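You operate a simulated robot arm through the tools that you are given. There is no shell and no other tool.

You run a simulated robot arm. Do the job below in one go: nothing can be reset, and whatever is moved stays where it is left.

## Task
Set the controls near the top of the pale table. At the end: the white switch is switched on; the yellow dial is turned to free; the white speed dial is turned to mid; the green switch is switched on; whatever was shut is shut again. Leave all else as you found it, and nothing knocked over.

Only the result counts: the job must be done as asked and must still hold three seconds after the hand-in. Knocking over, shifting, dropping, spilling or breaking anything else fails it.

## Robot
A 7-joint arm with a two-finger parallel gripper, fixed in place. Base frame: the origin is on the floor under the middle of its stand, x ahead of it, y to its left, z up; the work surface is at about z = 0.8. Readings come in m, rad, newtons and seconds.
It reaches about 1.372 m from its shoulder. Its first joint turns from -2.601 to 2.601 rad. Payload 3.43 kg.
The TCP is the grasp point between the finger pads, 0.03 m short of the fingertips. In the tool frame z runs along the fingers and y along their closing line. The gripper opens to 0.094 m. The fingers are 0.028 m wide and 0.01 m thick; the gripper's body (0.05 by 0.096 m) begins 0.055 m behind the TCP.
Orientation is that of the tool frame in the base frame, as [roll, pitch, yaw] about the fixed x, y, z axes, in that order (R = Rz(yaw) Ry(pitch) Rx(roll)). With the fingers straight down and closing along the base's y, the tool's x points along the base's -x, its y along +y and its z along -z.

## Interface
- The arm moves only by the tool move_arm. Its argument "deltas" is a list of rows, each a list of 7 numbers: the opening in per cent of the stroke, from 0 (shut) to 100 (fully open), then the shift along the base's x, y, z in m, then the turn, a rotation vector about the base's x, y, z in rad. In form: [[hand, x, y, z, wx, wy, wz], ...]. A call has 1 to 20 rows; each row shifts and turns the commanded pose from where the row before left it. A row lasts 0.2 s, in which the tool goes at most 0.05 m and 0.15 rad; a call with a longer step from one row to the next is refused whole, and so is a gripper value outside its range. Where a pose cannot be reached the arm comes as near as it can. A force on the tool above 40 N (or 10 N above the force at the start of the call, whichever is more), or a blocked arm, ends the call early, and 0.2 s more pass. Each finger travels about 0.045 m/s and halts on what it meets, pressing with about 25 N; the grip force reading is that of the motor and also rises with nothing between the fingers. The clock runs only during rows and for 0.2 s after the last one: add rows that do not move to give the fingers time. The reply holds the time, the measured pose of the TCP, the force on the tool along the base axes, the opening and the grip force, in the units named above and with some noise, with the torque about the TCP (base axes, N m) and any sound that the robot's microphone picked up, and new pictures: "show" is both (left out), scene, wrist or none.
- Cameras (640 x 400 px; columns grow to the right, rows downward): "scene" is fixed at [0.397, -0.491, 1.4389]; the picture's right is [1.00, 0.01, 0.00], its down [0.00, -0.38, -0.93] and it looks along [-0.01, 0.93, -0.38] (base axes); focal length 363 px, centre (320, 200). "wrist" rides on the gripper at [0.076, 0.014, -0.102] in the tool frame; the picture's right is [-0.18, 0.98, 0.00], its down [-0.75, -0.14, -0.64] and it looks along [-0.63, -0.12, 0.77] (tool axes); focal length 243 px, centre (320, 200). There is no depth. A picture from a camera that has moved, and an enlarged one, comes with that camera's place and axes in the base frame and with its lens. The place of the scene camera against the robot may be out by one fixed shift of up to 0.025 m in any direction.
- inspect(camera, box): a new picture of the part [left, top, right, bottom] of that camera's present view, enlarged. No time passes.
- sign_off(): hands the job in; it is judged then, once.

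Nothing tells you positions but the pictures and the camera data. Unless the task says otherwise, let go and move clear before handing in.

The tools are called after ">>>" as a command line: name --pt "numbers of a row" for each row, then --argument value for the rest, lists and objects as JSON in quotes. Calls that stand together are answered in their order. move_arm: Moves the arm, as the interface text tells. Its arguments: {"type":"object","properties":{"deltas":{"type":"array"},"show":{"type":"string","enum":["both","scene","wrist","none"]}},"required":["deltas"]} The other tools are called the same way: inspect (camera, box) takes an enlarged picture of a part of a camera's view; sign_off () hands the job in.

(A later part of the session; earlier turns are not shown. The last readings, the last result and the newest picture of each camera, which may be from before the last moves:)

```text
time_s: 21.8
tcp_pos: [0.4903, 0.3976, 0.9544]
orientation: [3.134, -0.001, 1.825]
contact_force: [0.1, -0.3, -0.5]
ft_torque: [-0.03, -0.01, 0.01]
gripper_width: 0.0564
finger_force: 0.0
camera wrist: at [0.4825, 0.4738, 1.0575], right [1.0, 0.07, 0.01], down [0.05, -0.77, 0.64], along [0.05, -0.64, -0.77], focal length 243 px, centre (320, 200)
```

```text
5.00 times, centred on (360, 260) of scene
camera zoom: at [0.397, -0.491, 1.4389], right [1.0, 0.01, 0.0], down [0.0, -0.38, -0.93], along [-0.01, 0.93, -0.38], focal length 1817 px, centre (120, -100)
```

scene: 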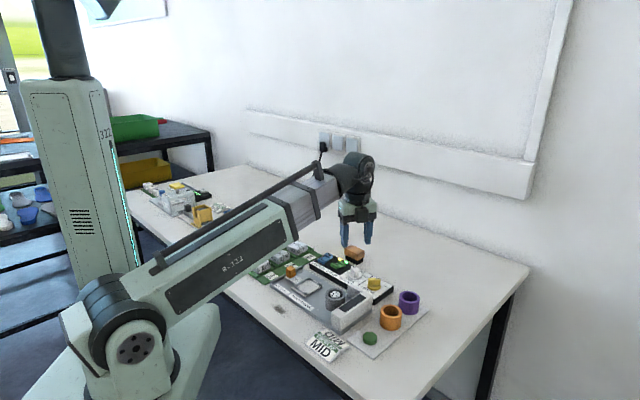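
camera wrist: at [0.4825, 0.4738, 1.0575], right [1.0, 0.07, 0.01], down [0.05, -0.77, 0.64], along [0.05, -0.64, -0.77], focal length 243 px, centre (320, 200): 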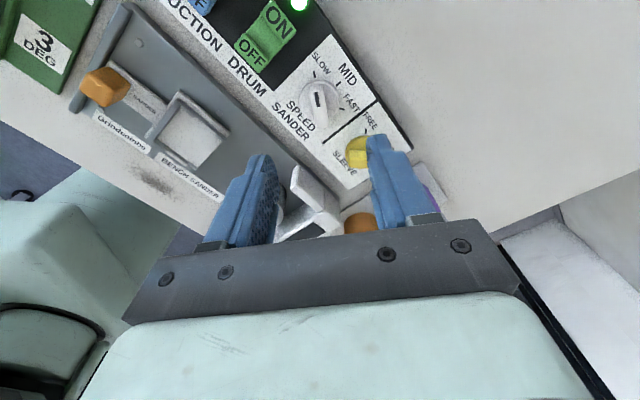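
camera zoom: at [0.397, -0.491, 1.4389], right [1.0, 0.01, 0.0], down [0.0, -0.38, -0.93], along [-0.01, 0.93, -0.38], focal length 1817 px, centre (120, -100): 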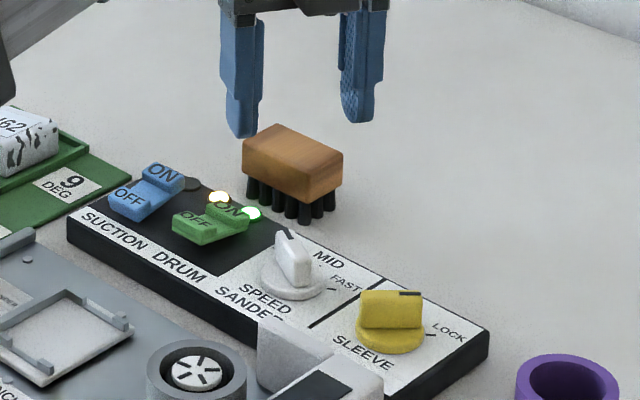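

Green and white are confirmed on. The SPEED dial centre works out to about (0.491, 0.3995), with its bar already aligned to the tool and its top near z ≈ 0.848. I'll lower the open fingers around the bar, stopping partway to check.

>>> move_arm --pt "50 0.0005 0.0019 0 -0.0019 0.0074 0" --pt "50 0 0 -0.03 0 0 0" --pt "50 0 0 -0.03 0 0 0" --pt "50 0 0 -0.015 0 0 0" --pt "50 0 0 0 0 0 0"

>>> inspect --camera "wrist" --box '[240, 80, 400, 200]'

>>> inspect --camera "scene" --box '[310, 230, 400, 300]'

```text
time_s: 23.0
tcp_pos: [0.4905, 0.3985, 0.8807]
orientation: [-3.138, -0.002, 1.829]
contact_force: [0.2, -0.1, 0.6]
ft_torque: [-0.01, -0.05, 0.0]
gripper_width: 0.047
finger_force: 0.1
camera wrist: at [0.4831, 0.476, 0.9821], right [1.0, 0.07, 0.0], down [0.06, -0.77, 0.64], along [0.05, -0.64, -0.77], focal length 243 px, centre (320, 200)
```

scene: 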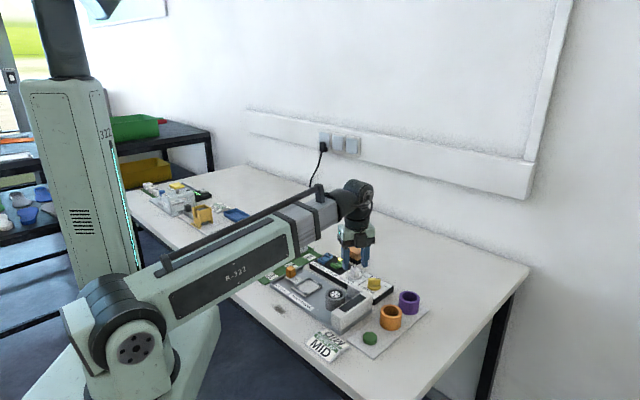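
wrist: 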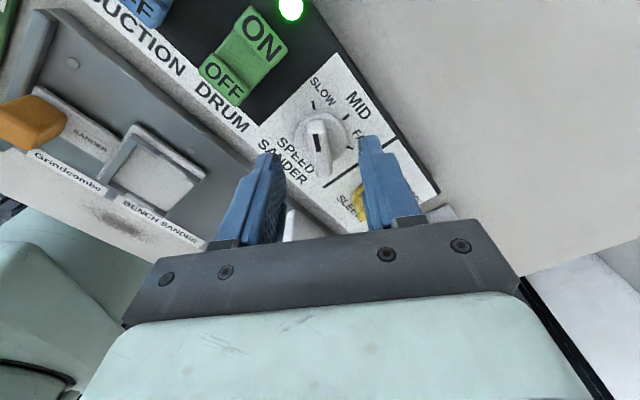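

```text
3.33 times, centred on (320, 140) of wrist
camera zoom: at [0.4831, 0.476, 0.9821], right [1.0, 0.07, 0.0], down [0.06, -0.77, 0.64], along [0.05, -0.64, -0.77], focal length 809 px, centre (320, 400)
```

zoom: 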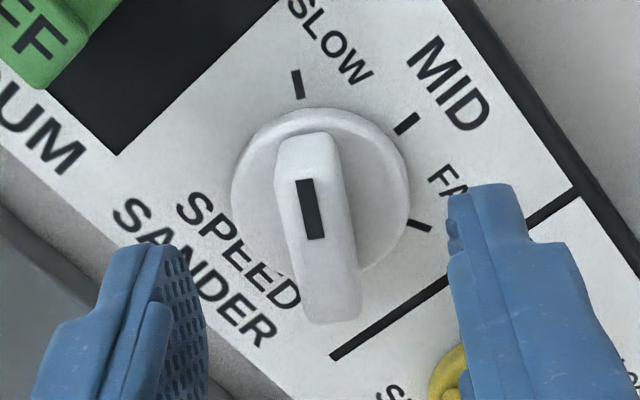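

```text
5.71 times, centred on (355, 265) of scene
camera zoom: at [0.397, -0.491, 1.4389], right [1.0, 0.01, 0.0], down [0.0, -0.38, -0.93], along [-0.01, 0.93, -0.38], focal length 2076 px, centre (120, -171)
```

zoom: 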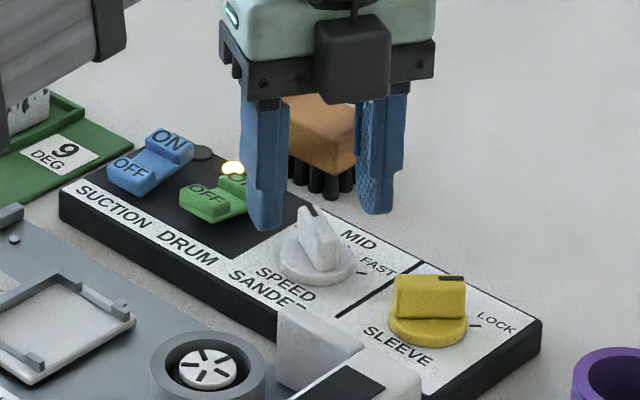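

Alignment looks good; the dial axis is about 2.5 mm forward of the tool axis. I'll correct that, lower to straddle the bar, and close gently.

>>> move_arm --pt "50 -0.0002 0.0025 -0.005 0 0 0" --pt "50 0 0 -0.006 0 0 0" --pt "50 0 0 -0.005 0 0 0" --pt "30 0 0 0 0 0 0" --pt "20 0 0 0 0 0 0" --pt "15 0 0 0 0 0 0" --pt "10 0 0 0 0 0 0" --pt "5 0 0 0 0 0 0"

>>> inspect --camera "wrist" --box '[240, 80, 400, 200]'

>>> inspect --camera "scene" --box '[310, 230, 400, 300]'

```text
time_s: 24.8
tcp_pos: [0.491, 0.4023, 0.8653]
orientation: [-3.139, -0.002, 1.83]
contact_force: [-2.8, -0.7, -1.7]
ft_torque: [0.0, 0.0, -0.01]
gripper_width: 0.012
finger_force: 44.9
camera wrist: at [0.4825, 0.4785, 0.9668], right [1.0, 0.07, 0.0], down [0.06, -0.77, 0.64], along [0.05, -0.64, -0.77], focal length 243 px, centre (320, 200)
```

scene: 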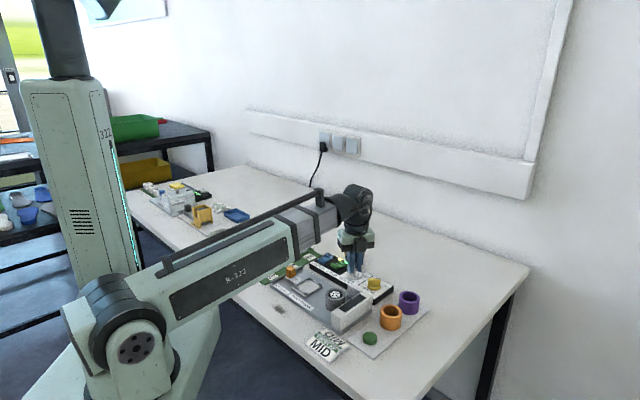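
wrist: 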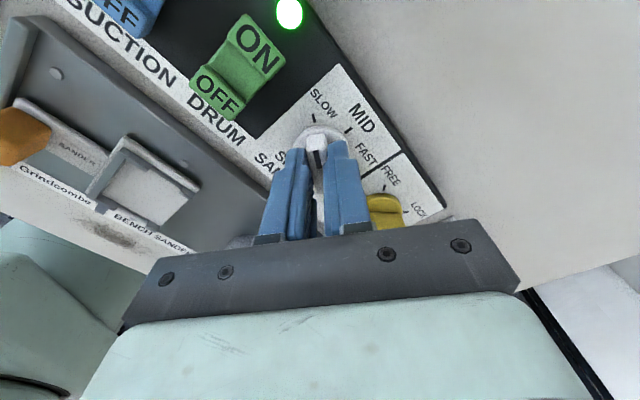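

```text
3.33 times, centred on (320, 140) of wrist
camera zoom: at [0.4825, 0.4785, 0.9668], right [1.0, 0.07, 0.0], down [0.06, -0.77, 0.64], along [0.05, -0.64, -0.77], focal length 809 px, centre (320, 400)
```

zoom: 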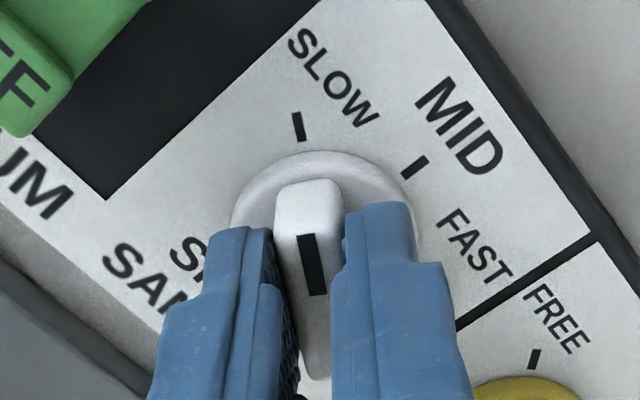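

```text
5.71 times, centred on (355, 265) of scene
camera zoom: at [0.397, -0.491, 1.4389], right [1.0, 0.01, 0.0], down [0.0, -0.38, -0.93], along [-0.01, 0.93, -0.38], focal length 2076 px, centre (120, -171)
```

zoom: 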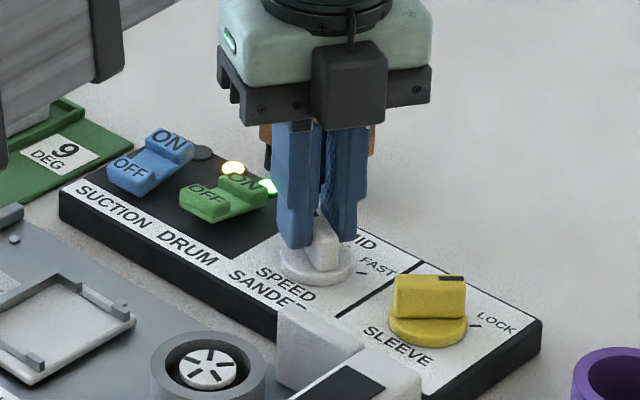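

The bar is gripped (12 mm wide) and the tool axis sits on the dial axis. I'll turn clockwise, half of the 60° first.

>>> move_arm --pt "5 0 0 0 0 0 -0.1309" --pt "5 0 0 0 0 0 -0.1309" --pt "5 0 0 0 0 0 -0.1309" --pt "5 0 0 0 0 0 -0.1309"

>>> inspect --camera "wrist" --box '[240, 80, 400, 200]'

>>> inspect --camera "scene" --box '[310, 230, 400, 300]'

```text
time_s: 25.8
tcp_pos: [0.4918, 0.4014, 0.8652]
orientation: [3.141, -0.001, 1.304]
contact_force: [6.9, 0.5, 5.3]
ft_torque: [-0.7, 0.07, 0.03]
gripper_width: 0.0118
finger_force: 44.8
camera wrist: at [0.5231, 0.4709, 0.9669], right [0.9, -0.44, 0.0], down [-0.34, -0.69, 0.64], along [-0.28, -0.58, -0.77], focal length 243 px, centre (320, 200)
```

scene: 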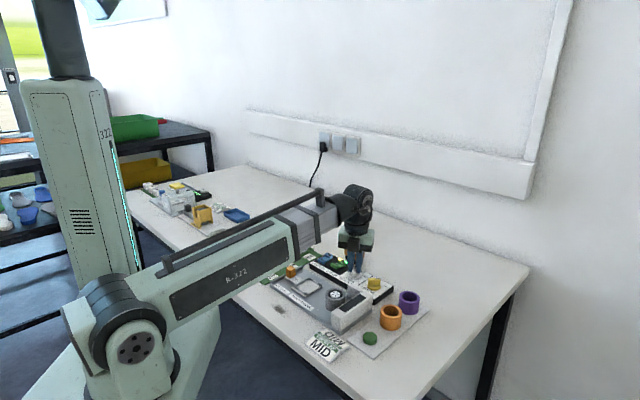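
wrist: 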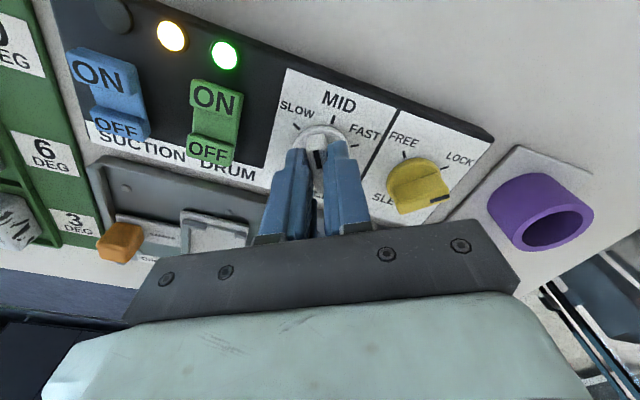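

```text
3.33 times, centred on (320, 140) of wrist
camera zoom: at [0.5231, 0.4709, 0.9669], right [0.9, -0.44, 0.0], down [-0.34, -0.69, 0.64], along [-0.28, -0.58, -0.77], focal length 809 px, centre (320, 400)
```

zoom: 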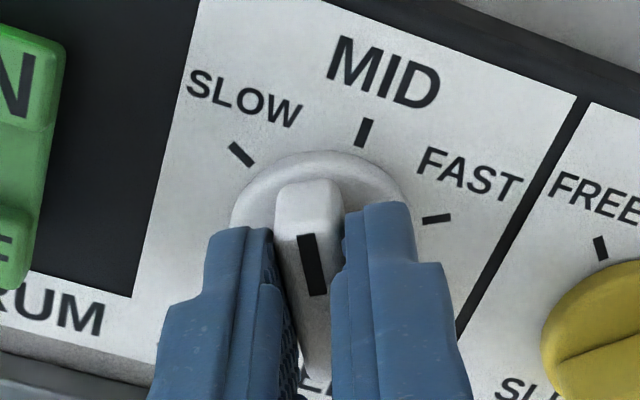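

```text
5.71 times, centred on (355, 265) of scene
camera zoom: at [0.397, -0.491, 1.4389], right [1.0, 0.01, 0.0], down [0.0, -0.38, -0.93], along [-0.01, 0.93, -0.38], focal length 2076 px, centre (120, -171)
```

zoom: 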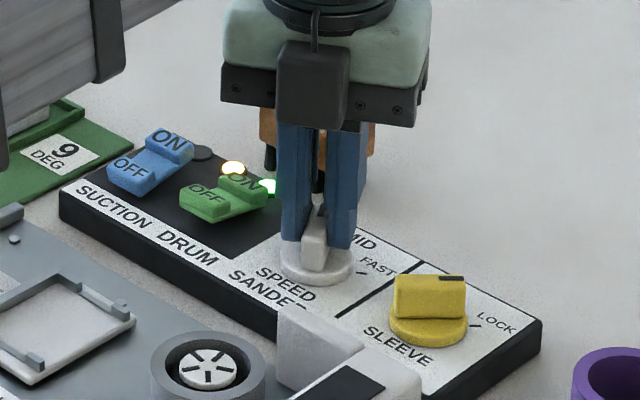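

The dial is turning with the fingers. I'll do the remaining half.

>>> move_arm --pt "5 0 0 0 0 0 -0.1309" --pt "5 0 0 0 0 0 -0.1309" --pt "5 0 0 0 0 0 -0.1309" --pt "5 0 0 0 0 0 -0.1309" --pt "5 0 0 0 0 0 0" --show "wrist"

>>> inspect --camera "wrist" --box '[240, 80, 400, 200]'

>>> inspect --camera "scene" --box '[310, 230, 400, 300]'

```text
time_s: 26.9
tcp_pos: [0.4933, 0.4002, 0.8658]
orientation: [-3.124, -0.004, 0.859]
contact_force: [-6.0, 7.9, 2.7]
ft_torque: [-0.52, -0.23, -0.03]
gripper_width: 0.0121
finger_force: 44.7
out of reach, approached as far as the arm can: row 4
stopped in row 5: the force on the tool passed its limit at 42 N (the readings are from after the stop); the commanded pose is now the measured one
camera wrist: at [0.5523, 0.4471, 0.9668], right [0.62, -0.78, -0.02], down [-0.59, -0.49, 0.64], along [-0.51, -0.39, -0.77], focal length 243 px, centre (320, 200)
```

wrist: 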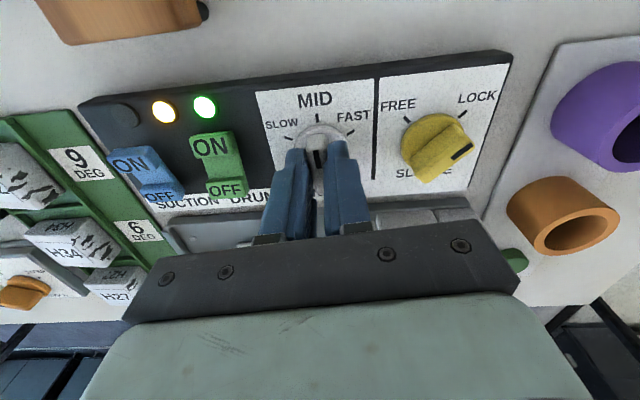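

```text
3.33 times, centred on (320, 140) of wrist
camera zoom: at [0.5523, 0.4471, 0.9668], right [0.62, -0.78, -0.02], down [-0.59, -0.49, 0.64], along [-0.51, -0.39, -0.77], focal length 809 px, centre (320, 400)
```

zoom: 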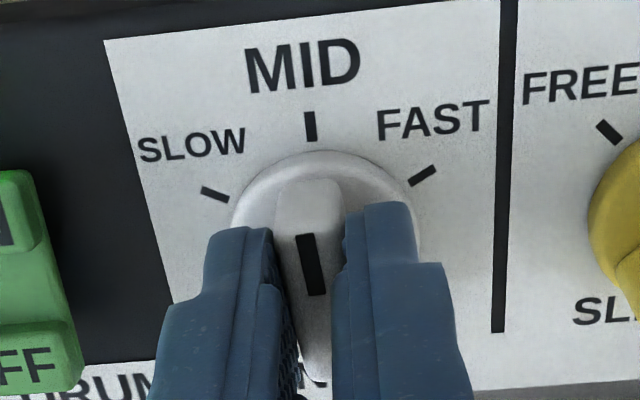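

```text
5.71 times, centred on (355, 265) of scene
camera zoom: at [0.397, -0.491, 1.4389], right [1.0, 0.01, 0.0], down [0.0, -0.38, -0.93], along [-0.01, 0.93, -0.38], focal length 2076 px, centre (120, -171)
```

zoom: 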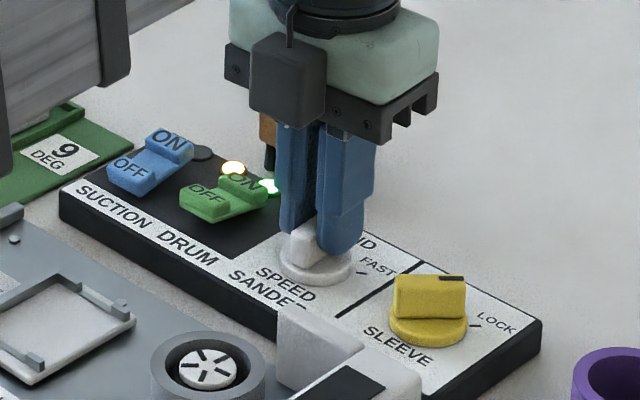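

The wrist reached its turn limit about 4° short of MID. I'll release, rise and see where the dial settles. Then I'll come back with the hand flipped 180° to finish accurately.

>>> move_arm --pt "20 0 0 0 0 0 0" --pt "40 0 0 0 0 0 0" --pt "45 0 0 0 0 0 0" --pt "45 0 0 0 0 0 0" --pt "45 0 0 0.01 0 0 0" --pt "45 0 0 0.03 0 0 0" --pt "45 0 0 0.04 0 0 0"

>>> inspect --camera "wrist" --box '[240, 60, 400, 180]'

>>> inspect --camera "scene" --box '[310, 230, 400, 300]'

```text
time_s: 28.5
tcp_pos: [0.494, 0.3979, 0.9443]
orientation: [-3.125, -0.005, 0.861]
contact_force: [-0.2, -0.1, -0.2]
ft_torque: [0.02, 0.02, -0.01]
gripper_width: 0.0422
finger_force: 0.1
camera wrist: at [0.5537, 0.446, 1.0469], right [0.63, -0.78, -0.02], down [-0.59, -0.49, 0.64], along [-0.51, -0.39, -0.77], focal length 243 px, centre (320, 200)
```

scene: 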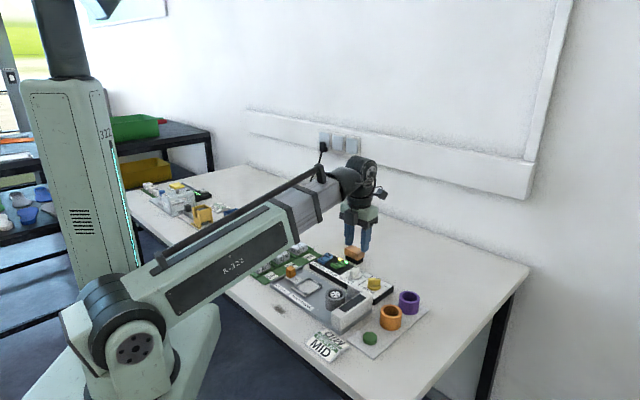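
wrist: 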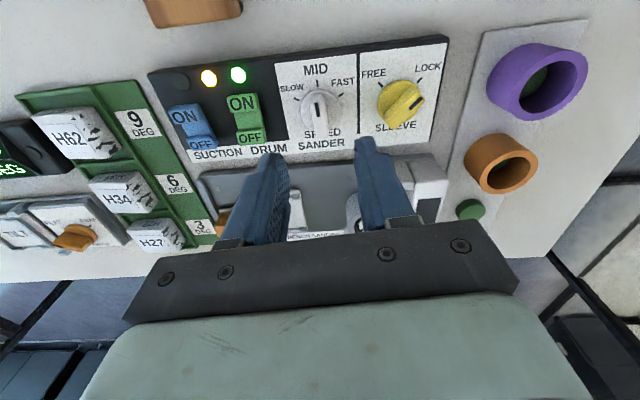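

```text
3.33 times, centred on (320, 120) of wrist
camera zoom: at [0.5537, 0.446, 1.0469], right [0.63, -0.78, -0.02], down [-0.59, -0.49, 0.64], along [-0.51, -0.39, -0.77], focal length 809 px, centre (320, 467)
```

zoom: 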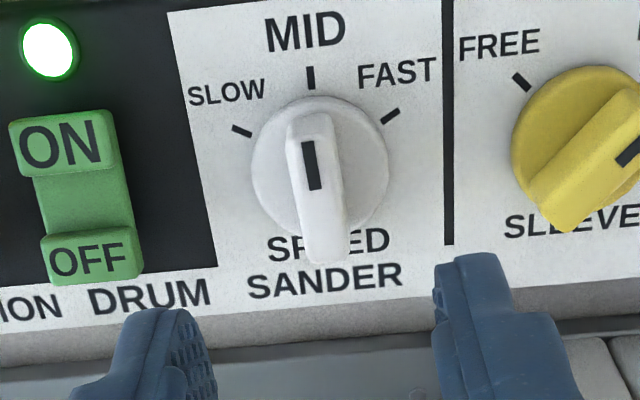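

```text
5.71 times, centred on (355, 265) of scene
camera zoom: at [0.397, -0.491, 1.4389], right [1.0, 0.01, 0.0], down [0.0, -0.38, -0.93], along [-0.01, 0.93, -0.38], focal length 2076 px, centre (120, -171)
```

zoom: 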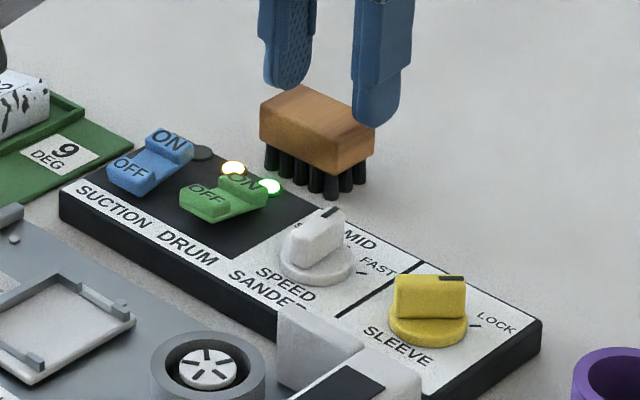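

The SPEED pointer sits about 4° short of MID. I'll level the tool and spin the hand the other way, to the flipped orientation, staying high over the dial.

>>> move_arm --pt "45 -0.0025 0.002 0.015 -0.0146 -0.0093 0" --pt "45 0 0 0 0 0 0.146" --pt "45 0 0 0 0 0 0.146" --pt "45 0 0 0 0 0 0.146" --pt "45 0 0 0 0 0 0.146" --pt "45 0 0 0 0 0 0.146" --pt "45 0 0 0 0 0 0.146" --pt "45 0 0 0 0 0 0.146" --pt "45 0 0 0 0 0 0.146" --pt "45 0 0 0 0 0 0.146" --pt "45 0 0 0 0 0 0.146" --pt "45 0 0 0 0 0 0.146" --pt "45 0 0 0 0 0 0.146" --pt "45 0 0 0 0 0 0.146" --pt "45 0 0 0 0 0 0.146" --pt "45 0 0 0 0 0 0.146" --pt "45 0 0 0 0 0 0.146" --pt "45 0 0 0 0 0 0.146" --pt "45 0 0 0 0 0 0.146" --pt "45 0 0 0 0 0 0.146"

```text
time_s: 32.7
tcp_pos: [0.4903, 0.4018, 0.9594]
orientation: [-3.141, 0.001, -2.648]
contact_force: [0.5, 0.2, 0.4]
ft_torque: [0.03, 0.02, -0.04]
gripper_width: 0.0421
finger_force: 0.1
camera wrist: at [0.4149, 0.3779, 1.0616], right [-0.31, 0.95, 0.0], down [0.73, 0.23, 0.64], along [0.61, 0.2, -0.77], focal length 243 px, centre (320, 200)
```

scene: 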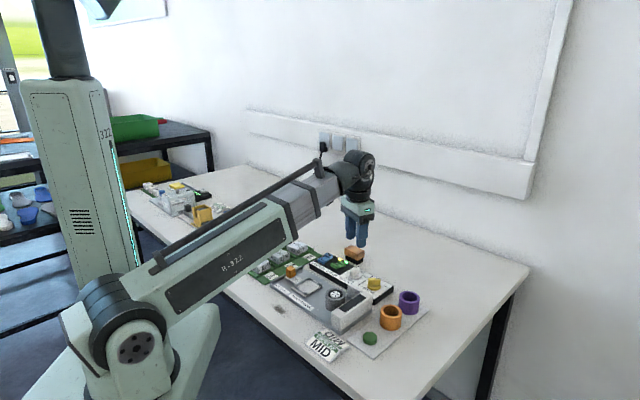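
wrist: 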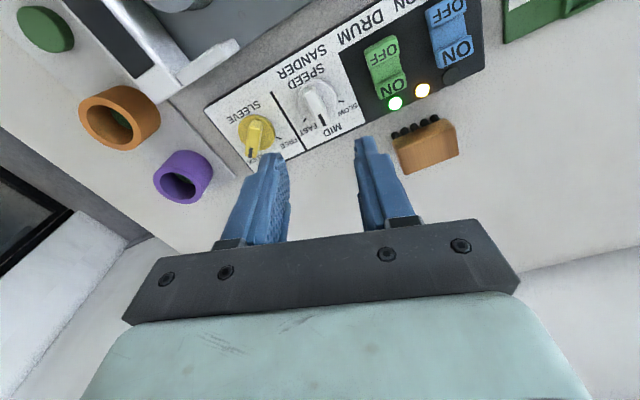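

>>> move_arm --pt "45 0 0 0 0 0 0.146" --pt "45 0 0 0 0 0 0.146" --pt "45 0 0 0 0 0 0" --show "wrist"

>>> inspect --camera "wrist" --box '[240, 50, 400, 170]'

```text
time_s: 33.5
tcp_pos: [0.4905, 0.4006, 0.9591]
orientation: [3.141, 0.0, -2.354]
contact_force: [0.5, -0.4, 0.4]
ft_torque: [-0.03, -0.03, -0.01]
gripper_width: 0.0423
finger_force: 0.0
camera wrist: at [0.4248, 0.3576, 1.0617], right [-0.57, 0.82, 0.0], down [0.63, 0.43, 0.64], along [0.53, 0.36, -0.77], focal length 243 px, centre (320, 200)
```

wrist: 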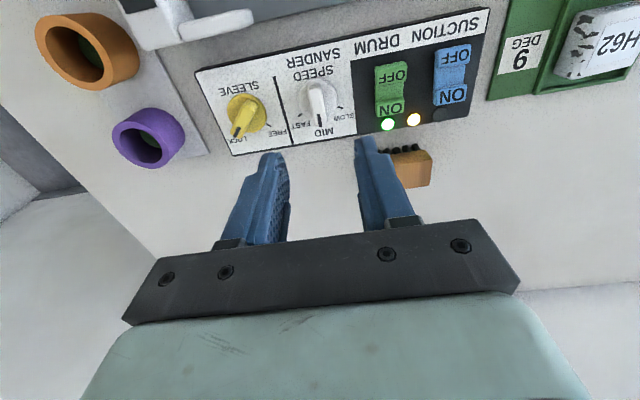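

```text
3.33 times, centred on (320, 110) of wrist
camera zoom: at [0.4248, 0.3576, 1.0617], right [-0.57, 0.82, 0.0], down [0.63, 0.43, 0.64], along [0.53, 0.36, -0.77], focal length 809 px, centre (320, 500)
```

zoom: 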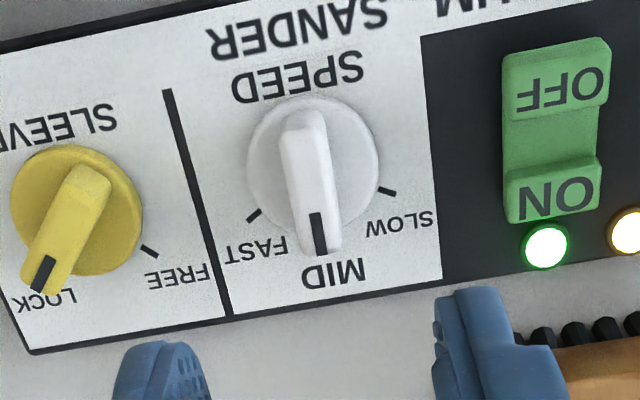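

Now the hand is squared to the panel with the closing line along it, so closing on the bar will align the pointer to MID. The dial centre from combined views is about (0.491, 0.399). Descending around it now.

>>> move_arm --pt "45 0.0008 -0.0018 0 0 0 -0.002" --pt "45 0 0 -0.03 0 0 0" --pt "45 0 0 -0.03 0 0 0" --pt "45 0 0 -0.014 0 0 0" --pt "45 0 0 -0.01 0 0 0" --pt "45 0 0 -0.01 0 0 0" --pt "45 0 0 0 0 0 0"

>>> inspect --camera "wrist" --box '[240, 80, 400, 200]'

>>> inspect --camera "scene" --box '[310, 230, 400, 300]'

```text
time_s: 35.1
tcp_pos: [0.4917, 0.4005, 0.8657]
orientation: [3.141, -0.001, -2.357]
contact_force: [-0.2, -0.3, -0.2]
ft_torque: [0.02, 0.0, -0.02]
gripper_width: 0.0423
finger_force: 0.1
camera wrist: at [0.4251, 0.3563, 0.9677], right [-0.56, 0.83, 0.0], down [0.63, 0.43, 0.64], along [0.53, 0.36, -0.77], focal length 243 px, centre (320, 200)
```

scene: 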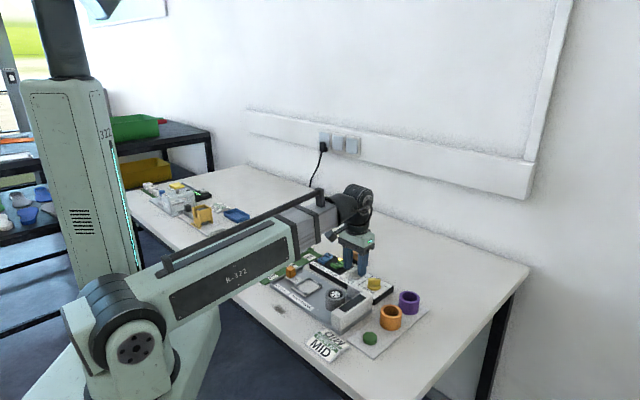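
wrist: 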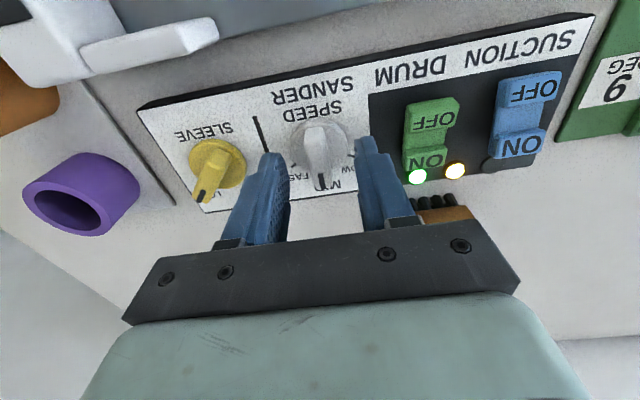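

```text
3.33 times, centred on (320, 140) of wrist
camera zoom: at [0.4251, 0.3563, 0.9677], right [-0.56, 0.83, 0.0], down [0.63, 0.43, 0.64], along [0.53, 0.36, -0.77], focal length 809 px, centre (320, 400)
```

zoom: 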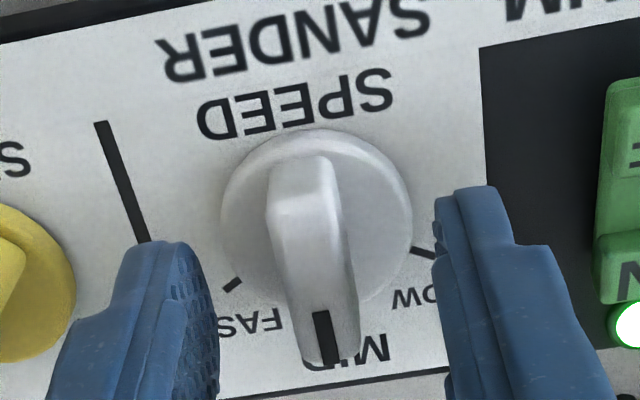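

```text
5.71 times, centred on (355, 265) of scene
camera zoom: at [0.397, -0.491, 1.4389], right [1.0, 0.01, 0.0], down [0.0, -0.38, -0.93], along [-0.01, 0.93, -0.38], focal length 2076 px, centre (120, -171)
```

zoom: 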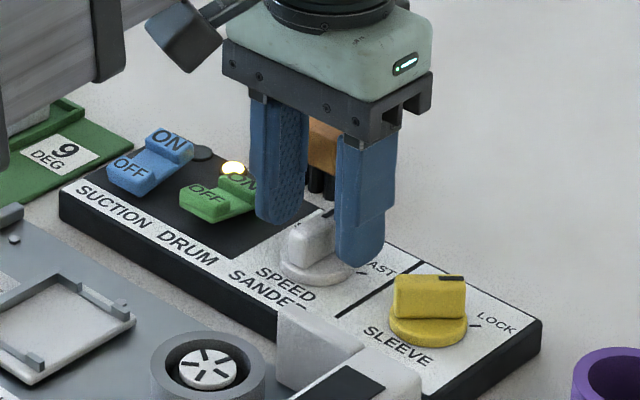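

The fingers straddle the bar evenly. Closing now to align it to MID, then opening again to check.

>>> move_arm --pt "30 0 0 0 0 0 0" --pt "20 0 0 0 0 0 0" --pt "10 0 0 0 0 0 0" --pt "5 0 0 0 0 0 0" --pt "5 0 0 0 0 0 0" --show "wrist"

>>> inspect --camera "wrist" --box '[240, 80, 400, 200]'

```text
time_s: 36.3
tcp_pos: [0.4919, 0.3993, 0.8658]
orientation: [3.141, 0.001, -2.359]
contact_force: [3.6, -5.4, -0.2]
ft_torque: [-0.02, -0.16, 0.01]
gripper_width: 0.0117
finger_force: 45.3
camera wrist: at [0.4253, 0.356, 0.9678], right [-0.56, 0.83, 0.0], down [0.63, 0.43, 0.64], along [0.53, 0.36, -0.77], focal length 243 px, centre (320, 200)
```

wrist: 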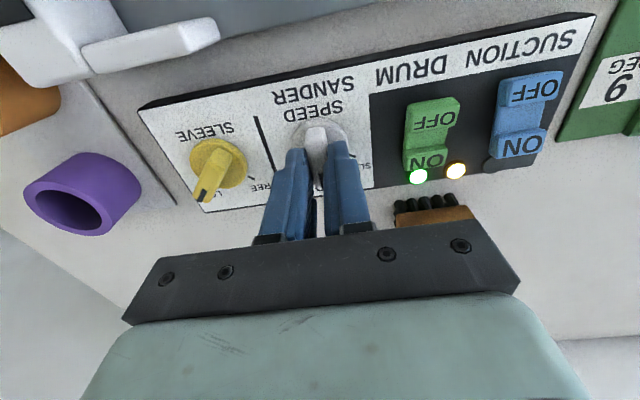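

```text
3.33 times, centred on (320, 140) of wrist
camera zoom: at [0.4253, 0.356, 0.9678], right [-0.56, 0.83, 0.0], down [0.63, 0.43, 0.64], along [0.53, 0.36, -0.77], focal length 809 px, centre (320, 400)
```

zoom: 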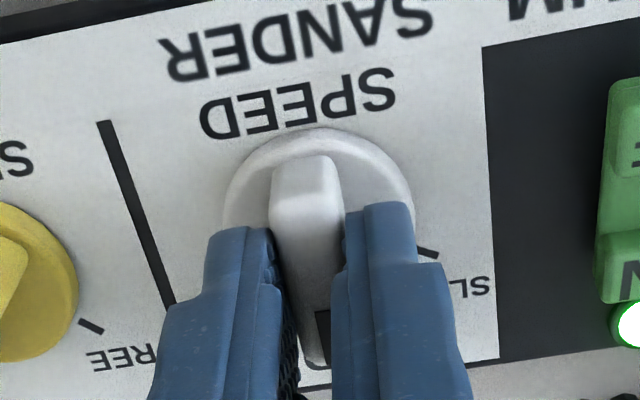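

>>> move_arm --pt "15 0 0 0 0 0 0" --pt "30 0 0 0 0 0 0" --pt "45 0 0 0 0 0 0" --pt "45 0 0 0 0 0 0" --pt "45 0 0 0.01 0 0 0" --pt "45 0 0 0.03 0 0 0" --pt "45 0 0 0.04 0 0 0" --pt "45 0 0 0 0 0 0"

>>> inspect --camera "wrist" --box '[260, 70, 380, 150]'

>>> inspect --camera "wrist" --box '[180, 60, 320, 180]'

>>> inspect --camera "scene" --box '[320, 240, 400, 300]'

```text
time_s: 38.1
tcp_pos: [0.4909, 0.3986, 0.9464]
orientation: [3.14, -0.001, -2.358]
contact_force: [0.3, 0.3, 0.6]
ft_torque: [-0.01, 0.02, 0.03]
gripper_width: 0.0423
finger_force: 0.0
camera wrist: at [0.425, 0.3553, 1.0481], right [-0.56, 0.83, 0.0], down [0.63, 0.43, 0.64], along [0.53, 0.36, -0.77], focal length 243 px, centre (320, 200)
```

scene: 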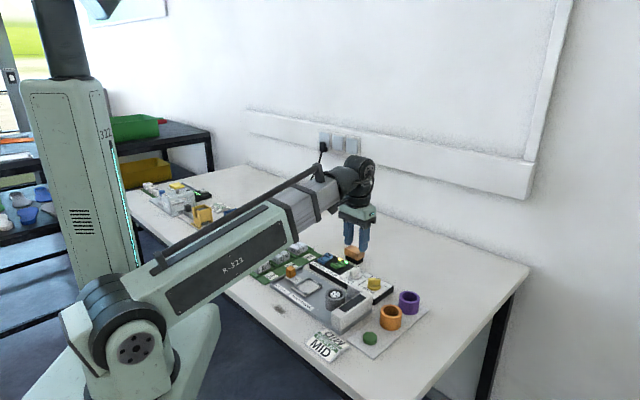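
wrist: 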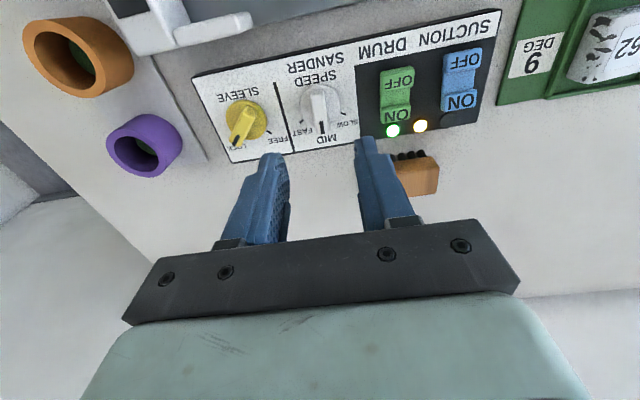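

```text
5.00 times, centred on (320, 110) of wrist
camera zoom: at [0.425, 0.3553, 1.0481], right [-0.56, 0.83, 0.0], down [0.63, 0.43, 0.64], along [0.53, 0.36, -0.77], focal length 1213 px, centre (320, 650)
```

zoom: 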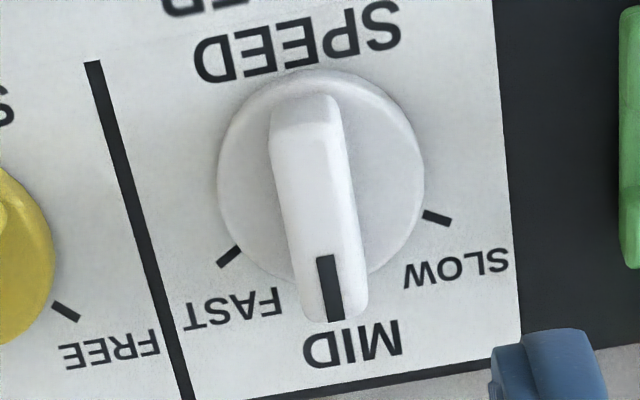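

```text
3.33 times, centred on (250, 120) of wrist
camera zoom: at [0.425, 0.3553, 1.0481], right [-0.56, 0.83, 0.0], down [0.63, 0.43, 0.64], along [0.53, 0.36, -0.77], focal length 809 px, centre (553, 467)
```

zoom: 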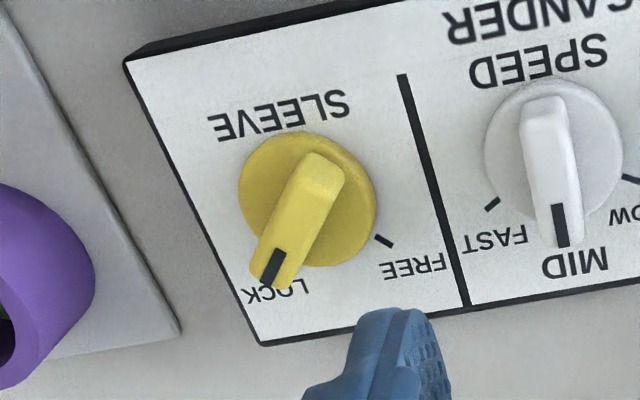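

```text
6.67 times, centred on (360, 270) of scene
camera zoom: at [0.397, -0.491, 1.4389], right [1.0, 0.01, 0.0], down [0.0, -0.38, -0.93], along [-0.01, 0.93, -0.38], focal length 2423 px, centre (53, -267)
```

zoom: 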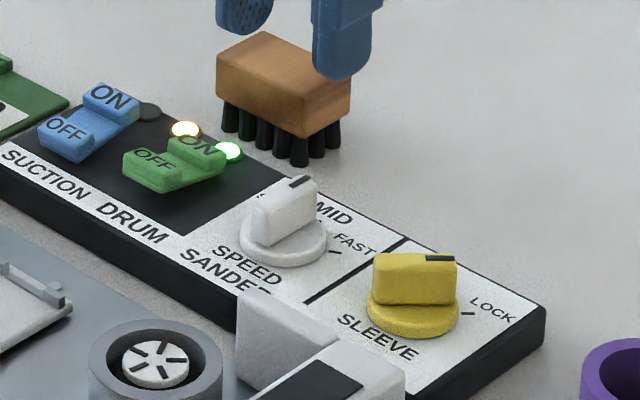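

SPEED is now squarely at MID. Next is the yellow SLEEVE dial, centred near (0.540, 0.349), with its bar along base x pointing at LOCK. I'll move over it with the closing line along y.

>>> move_arm --pt "50 0.0082 -0.0083 0.002 0 0 -0.1307" --pt "50 0.0082 -0.0083 0.002 0 0 -0.1307" --pt "50 0.0082 -0.0083 0.002 0 0 -0.1307" --pt "50 0.0082 -0.0083 0.002 0 0 -0.1307" --pt "50 0.0082 -0.0083 0.002 0 0 -0.1307" --pt "50 0.0084 -0.0081 0.002 0 0 -0.1307" --pt "50 0 0 0 0 0 0"

>>> inspect --camera "wrist" --box '[250, 60, 390, 165]'

>>> inspect --camera "scene" --box '[320, 220, 420, 310]'

```text
time_s: 39.7
tcp_pos: [0.5404, 0.3508, 0.9581]
orientation: [3.141, 0.0, 3.139]
contact_force: [0.0, 0.1, 0.5]
ft_torque: [0.01, -0.04, 0.0]
gripper_width: 0.0468
finger_force: 0.1
camera wrist: at [0.463, 0.365, 1.0601], right [0.19, 0.98, 0.0], down [0.75, -0.14, 0.64], along [0.63, -0.12, -0.77], focal length 243 px, centre (320, 200)
```

scene: 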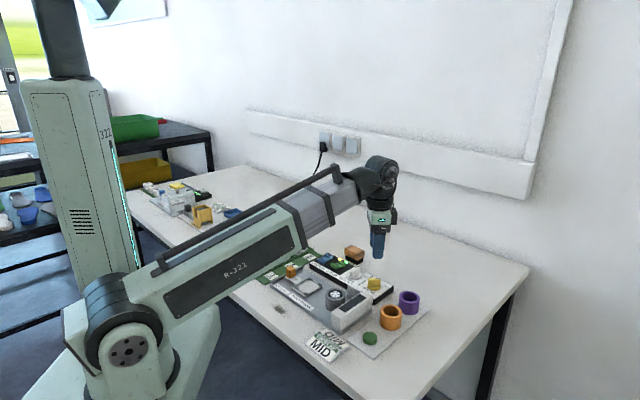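
wrist: 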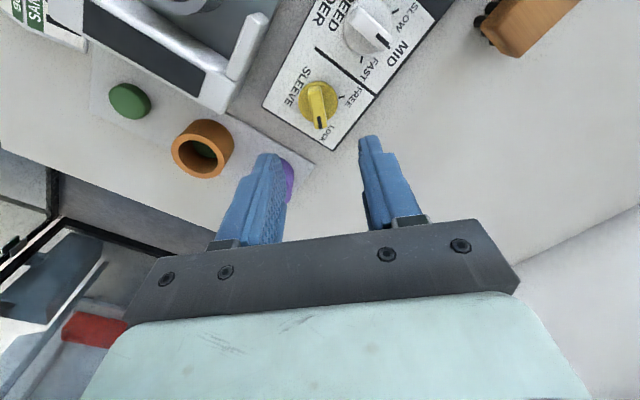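

```text
3.81 times, centred on (320, 112) of wrist
camera zoom: at [0.463, 0.365, 1.0601], right [0.19, 0.98, 0.0], down [0.75, -0.14, 0.64], along [0.63, -0.12, -0.77], focal length 924 px, centre (320, 533)
```

zoom: 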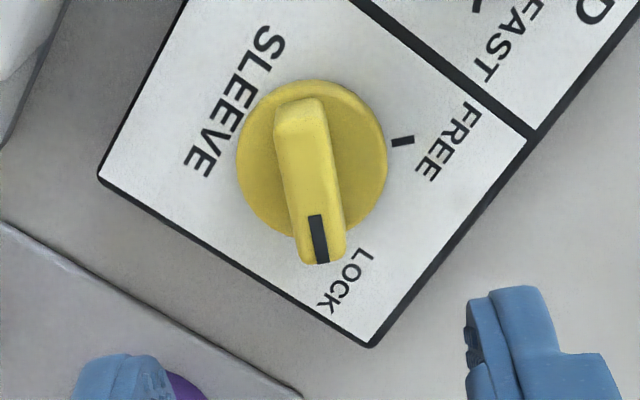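

```text
4.44 times, centred on (370, 265) of scene
camera zoom: at [0.397, -0.491, 1.4389], right [1.0, 0.01, 0.0], down [0.0, -0.38, -0.93], along [-0.01, 0.93, -0.38], focal length 1615 px, centre (98, -89)
```

zoom: 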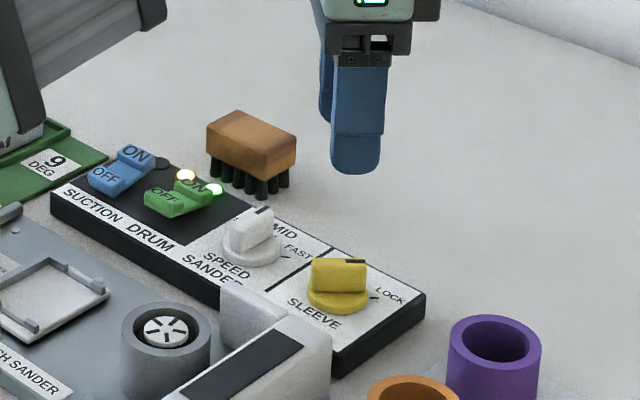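

The yellow bar is aligned with the tool and the dial centre is at about (0.539, 0.349). I'll lower the open fingers around the bar.

>>> move_arm --pt "50 -0.0013 -0.0016 0 0 0 0.002" --pt "50 0 0 -0.03 0 0 0" --pt "50 0 0 -0.03 0 0 0" --pt "50 0 0 -0.012 0 0 0" --pt "50 0 0 -0.01 0 0 0" --pt "50 0 0 -0.01 0 0 0" --pt "50 0 0 0 0 0 0" --show "wrist"

>>> inspect --camera "wrist" --box '[240, 80, 400, 200]'

>>> inspect --camera "scene" --box '[320, 220, 420, 310]'

```text
time_s: 41.3
tcp_pos: [0.5397, 0.3494, 0.8667]
orientation: [3.141, 0.001, 3.141]
contact_force: [-0.2, -0.9, 0.9]
ft_torque: [0.04, 0.02, 0.01]
gripper_width: 0.0472
finger_force: 0.0
camera wrist: at [0.4615, 0.3628, 0.9674], right [0.18, 0.98, 0.0], down [0.75, -0.14, 0.64], along [0.63, -0.12, -0.77], focal length 243 px, centre (320, 200)
```

wrist: 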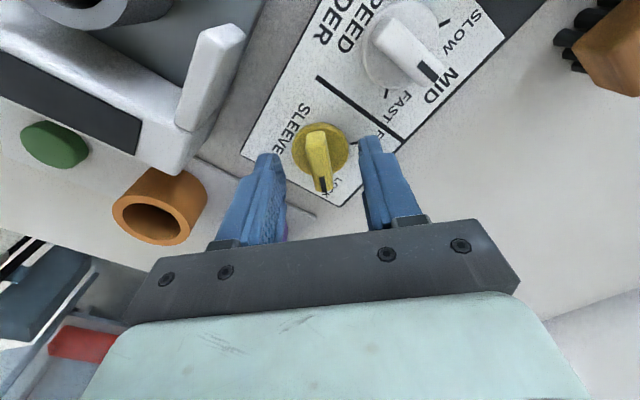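

```text
3.33 times, centred on (320, 140) of wrist
camera zoom: at [0.4615, 0.3628, 0.9674], right [0.18, 0.98, 0.0], down [0.75, -0.14, 0.64], along [0.63, -0.12, -0.77], focal length 809 px, centre (320, 400)
```

zoom: 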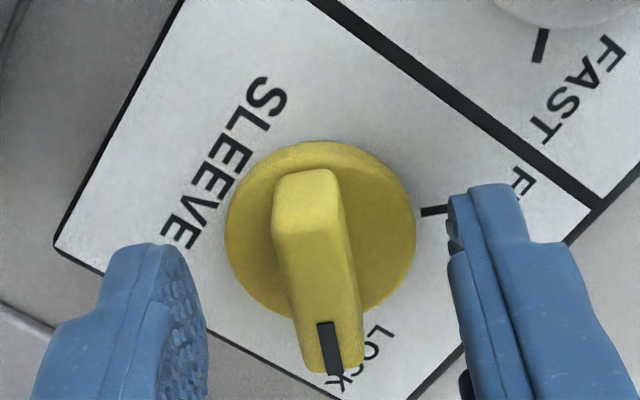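

```text
4.44 times, centred on (370, 265) of scene
camera zoom: at [0.397, -0.491, 1.4389], right [1.0, 0.01, 0.0], down [0.0, -0.38, -0.93], along [-0.01, 0.93, -0.38], focal length 1615 px, centre (98, -89)
```

zoom: 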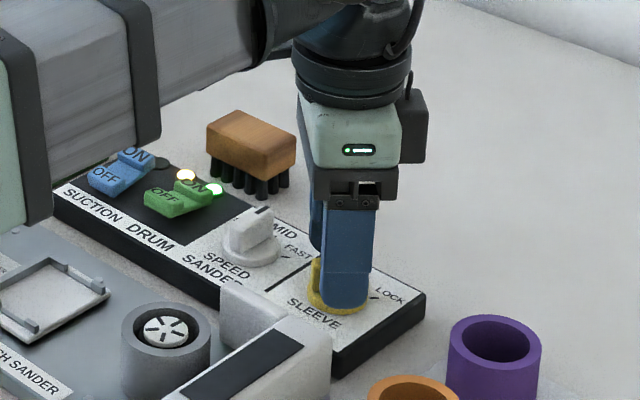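

Aligned well. Closing on the bar, then turning counter-clockwise half-way.

>>> move_arm --pt "35 0 0 0 0 0 0" --pt "25 0 0 0 0 0 0" --pt "15 0 0 0 0 0 0" --pt "5 0 0 0 0 0 0" --pt "5 0 0 0 0 0 0" --pt "5 0 0 0 0 0 0" --show "none"

>>> move_arm --pt "5 0 0 0 0 0 0.1309" --pt "5 0 0 0 0 0 0.1309" --pt "5 0 0 0 0 0 0.1309" --pt "5 0 0 0 0 0 0.1309" --pt "5 0 0 0 0 0 0.1309" --pt "5 0 0 0 0 0 0.1309"

>>> inspect --camera "wrist" --box '[240, 80, 400, 200]'

```text
time_s: 42.7
tcp_pos: [0.5399, 0.3482, 0.8649]
orientation: [-3.14, 0.0, 3.141]
contact_force: [1.2, -1.9, -0.3]
ft_torque: [-0.04, 0.0, 0.02]
gripper_width: 0.0119
finger_force: 44.8
```

```text
time_s: 44.1
tcp_pos: [0.5392, 0.3478, 0.8657]
orientation: [-3.141, 0.0, -2.355]
contact_force: [6.2, -10.5, -5.0]
ft_torque: [0.05, -0.42, -0.03]
gripper_width: 0.0119
finger_force: 45.1
camera wrist: at [0.4741, 0.3039, 0.9676], right [-0.57, 0.82, 0.0], down [0.63, 0.44, 0.64], along [0.53, 0.36, -0.77], focal length 243 px, centre (320, 200)
```

scene: 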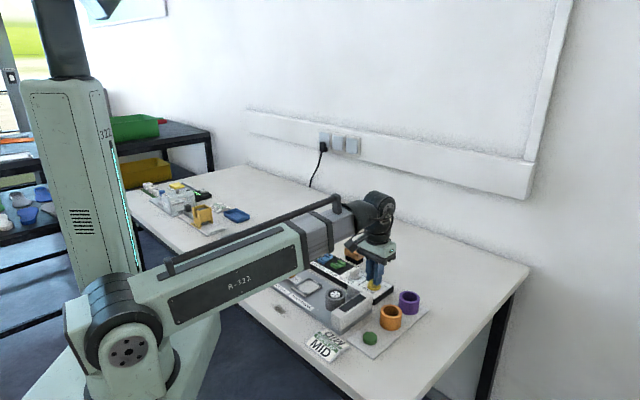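
wrist: 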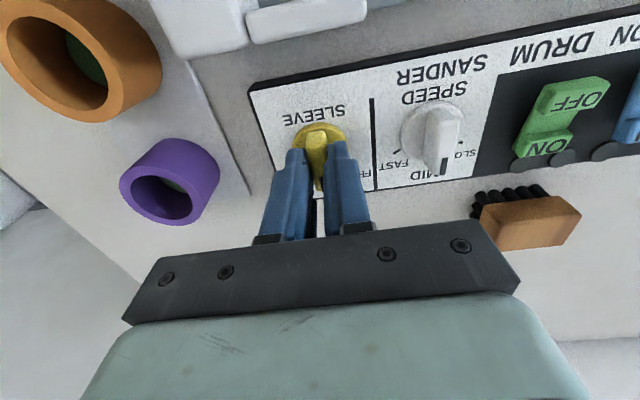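

```text
3.33 times, centred on (320, 140) of wrist
camera zoom: at [0.4741, 0.3039, 0.9676], right [-0.57, 0.82, 0.0], down [0.63, 0.44, 0.64], along [0.53, 0.36, -0.77], focal length 809 px, centre (320, 400)
```

zoom: 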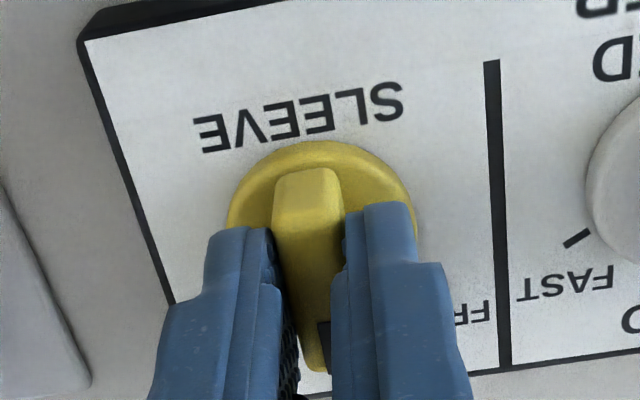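

The dial turns fine, but both lamps by the green switch have gone dark. I'll check whether the green rocker itself changed state.

>>> inspect --camera "wrist" --box '[480, 20, 640, 200]'

>>> inspect --camera "scene" --box '[300, 230, 400, 310]'

>>> inspect --camera "scene" --box '[215, 215, 315, 280]'

```text
2.22 times, centred on (560, 110) of wrist
camera zoom: at [0.4741, 0.3039, 0.9676], right [-0.57, 0.82, 0.0], down [0.63, 0.44, 0.64], along [0.53, 0.36, -0.77], focal length 539 px, centre (-213, 400)
```

zoom: 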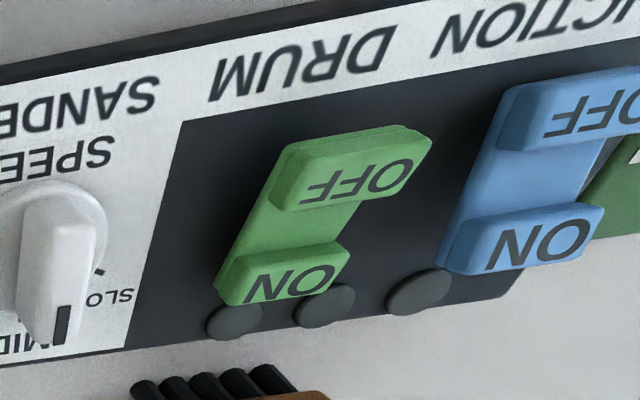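

```text
5.00 times, centred on (350, 270) of scene
camera zoom: at [0.397, -0.491, 1.4389], right [1.0, 0.01, 0.0], down [0.0, -0.38, -0.93], along [-0.01, 0.93, -0.38], focal length 1817 px, centre (170, -150)
```

zoom: 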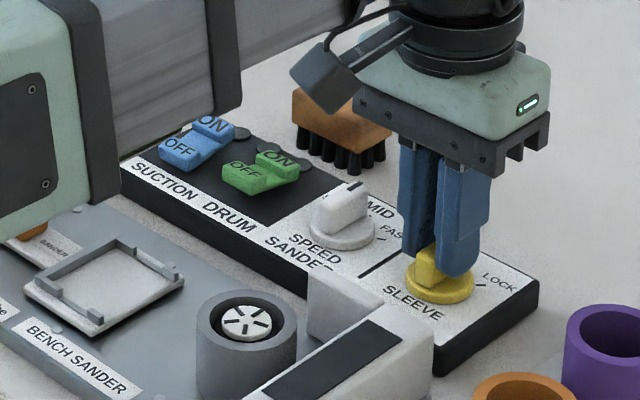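

```text
6.15 times, centred on (265, 248) of scene
camera zoom: at [0.397, -0.491, 1.4389], right [1.0, 0.01, 0.0], down [0.0, -0.38, -0.93], along [-0.01, 0.93, -0.38], focal length 2236 px, centre (658, -92)
```

zoom: 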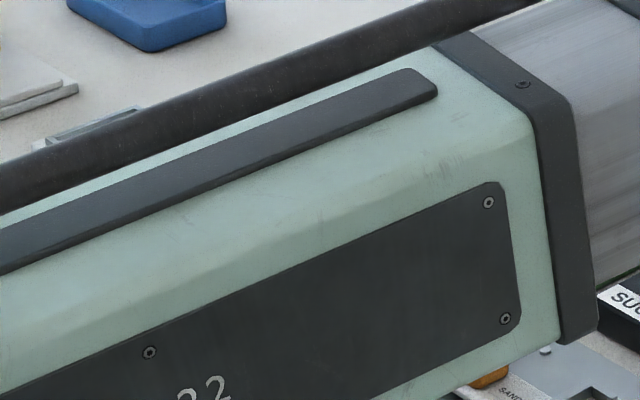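

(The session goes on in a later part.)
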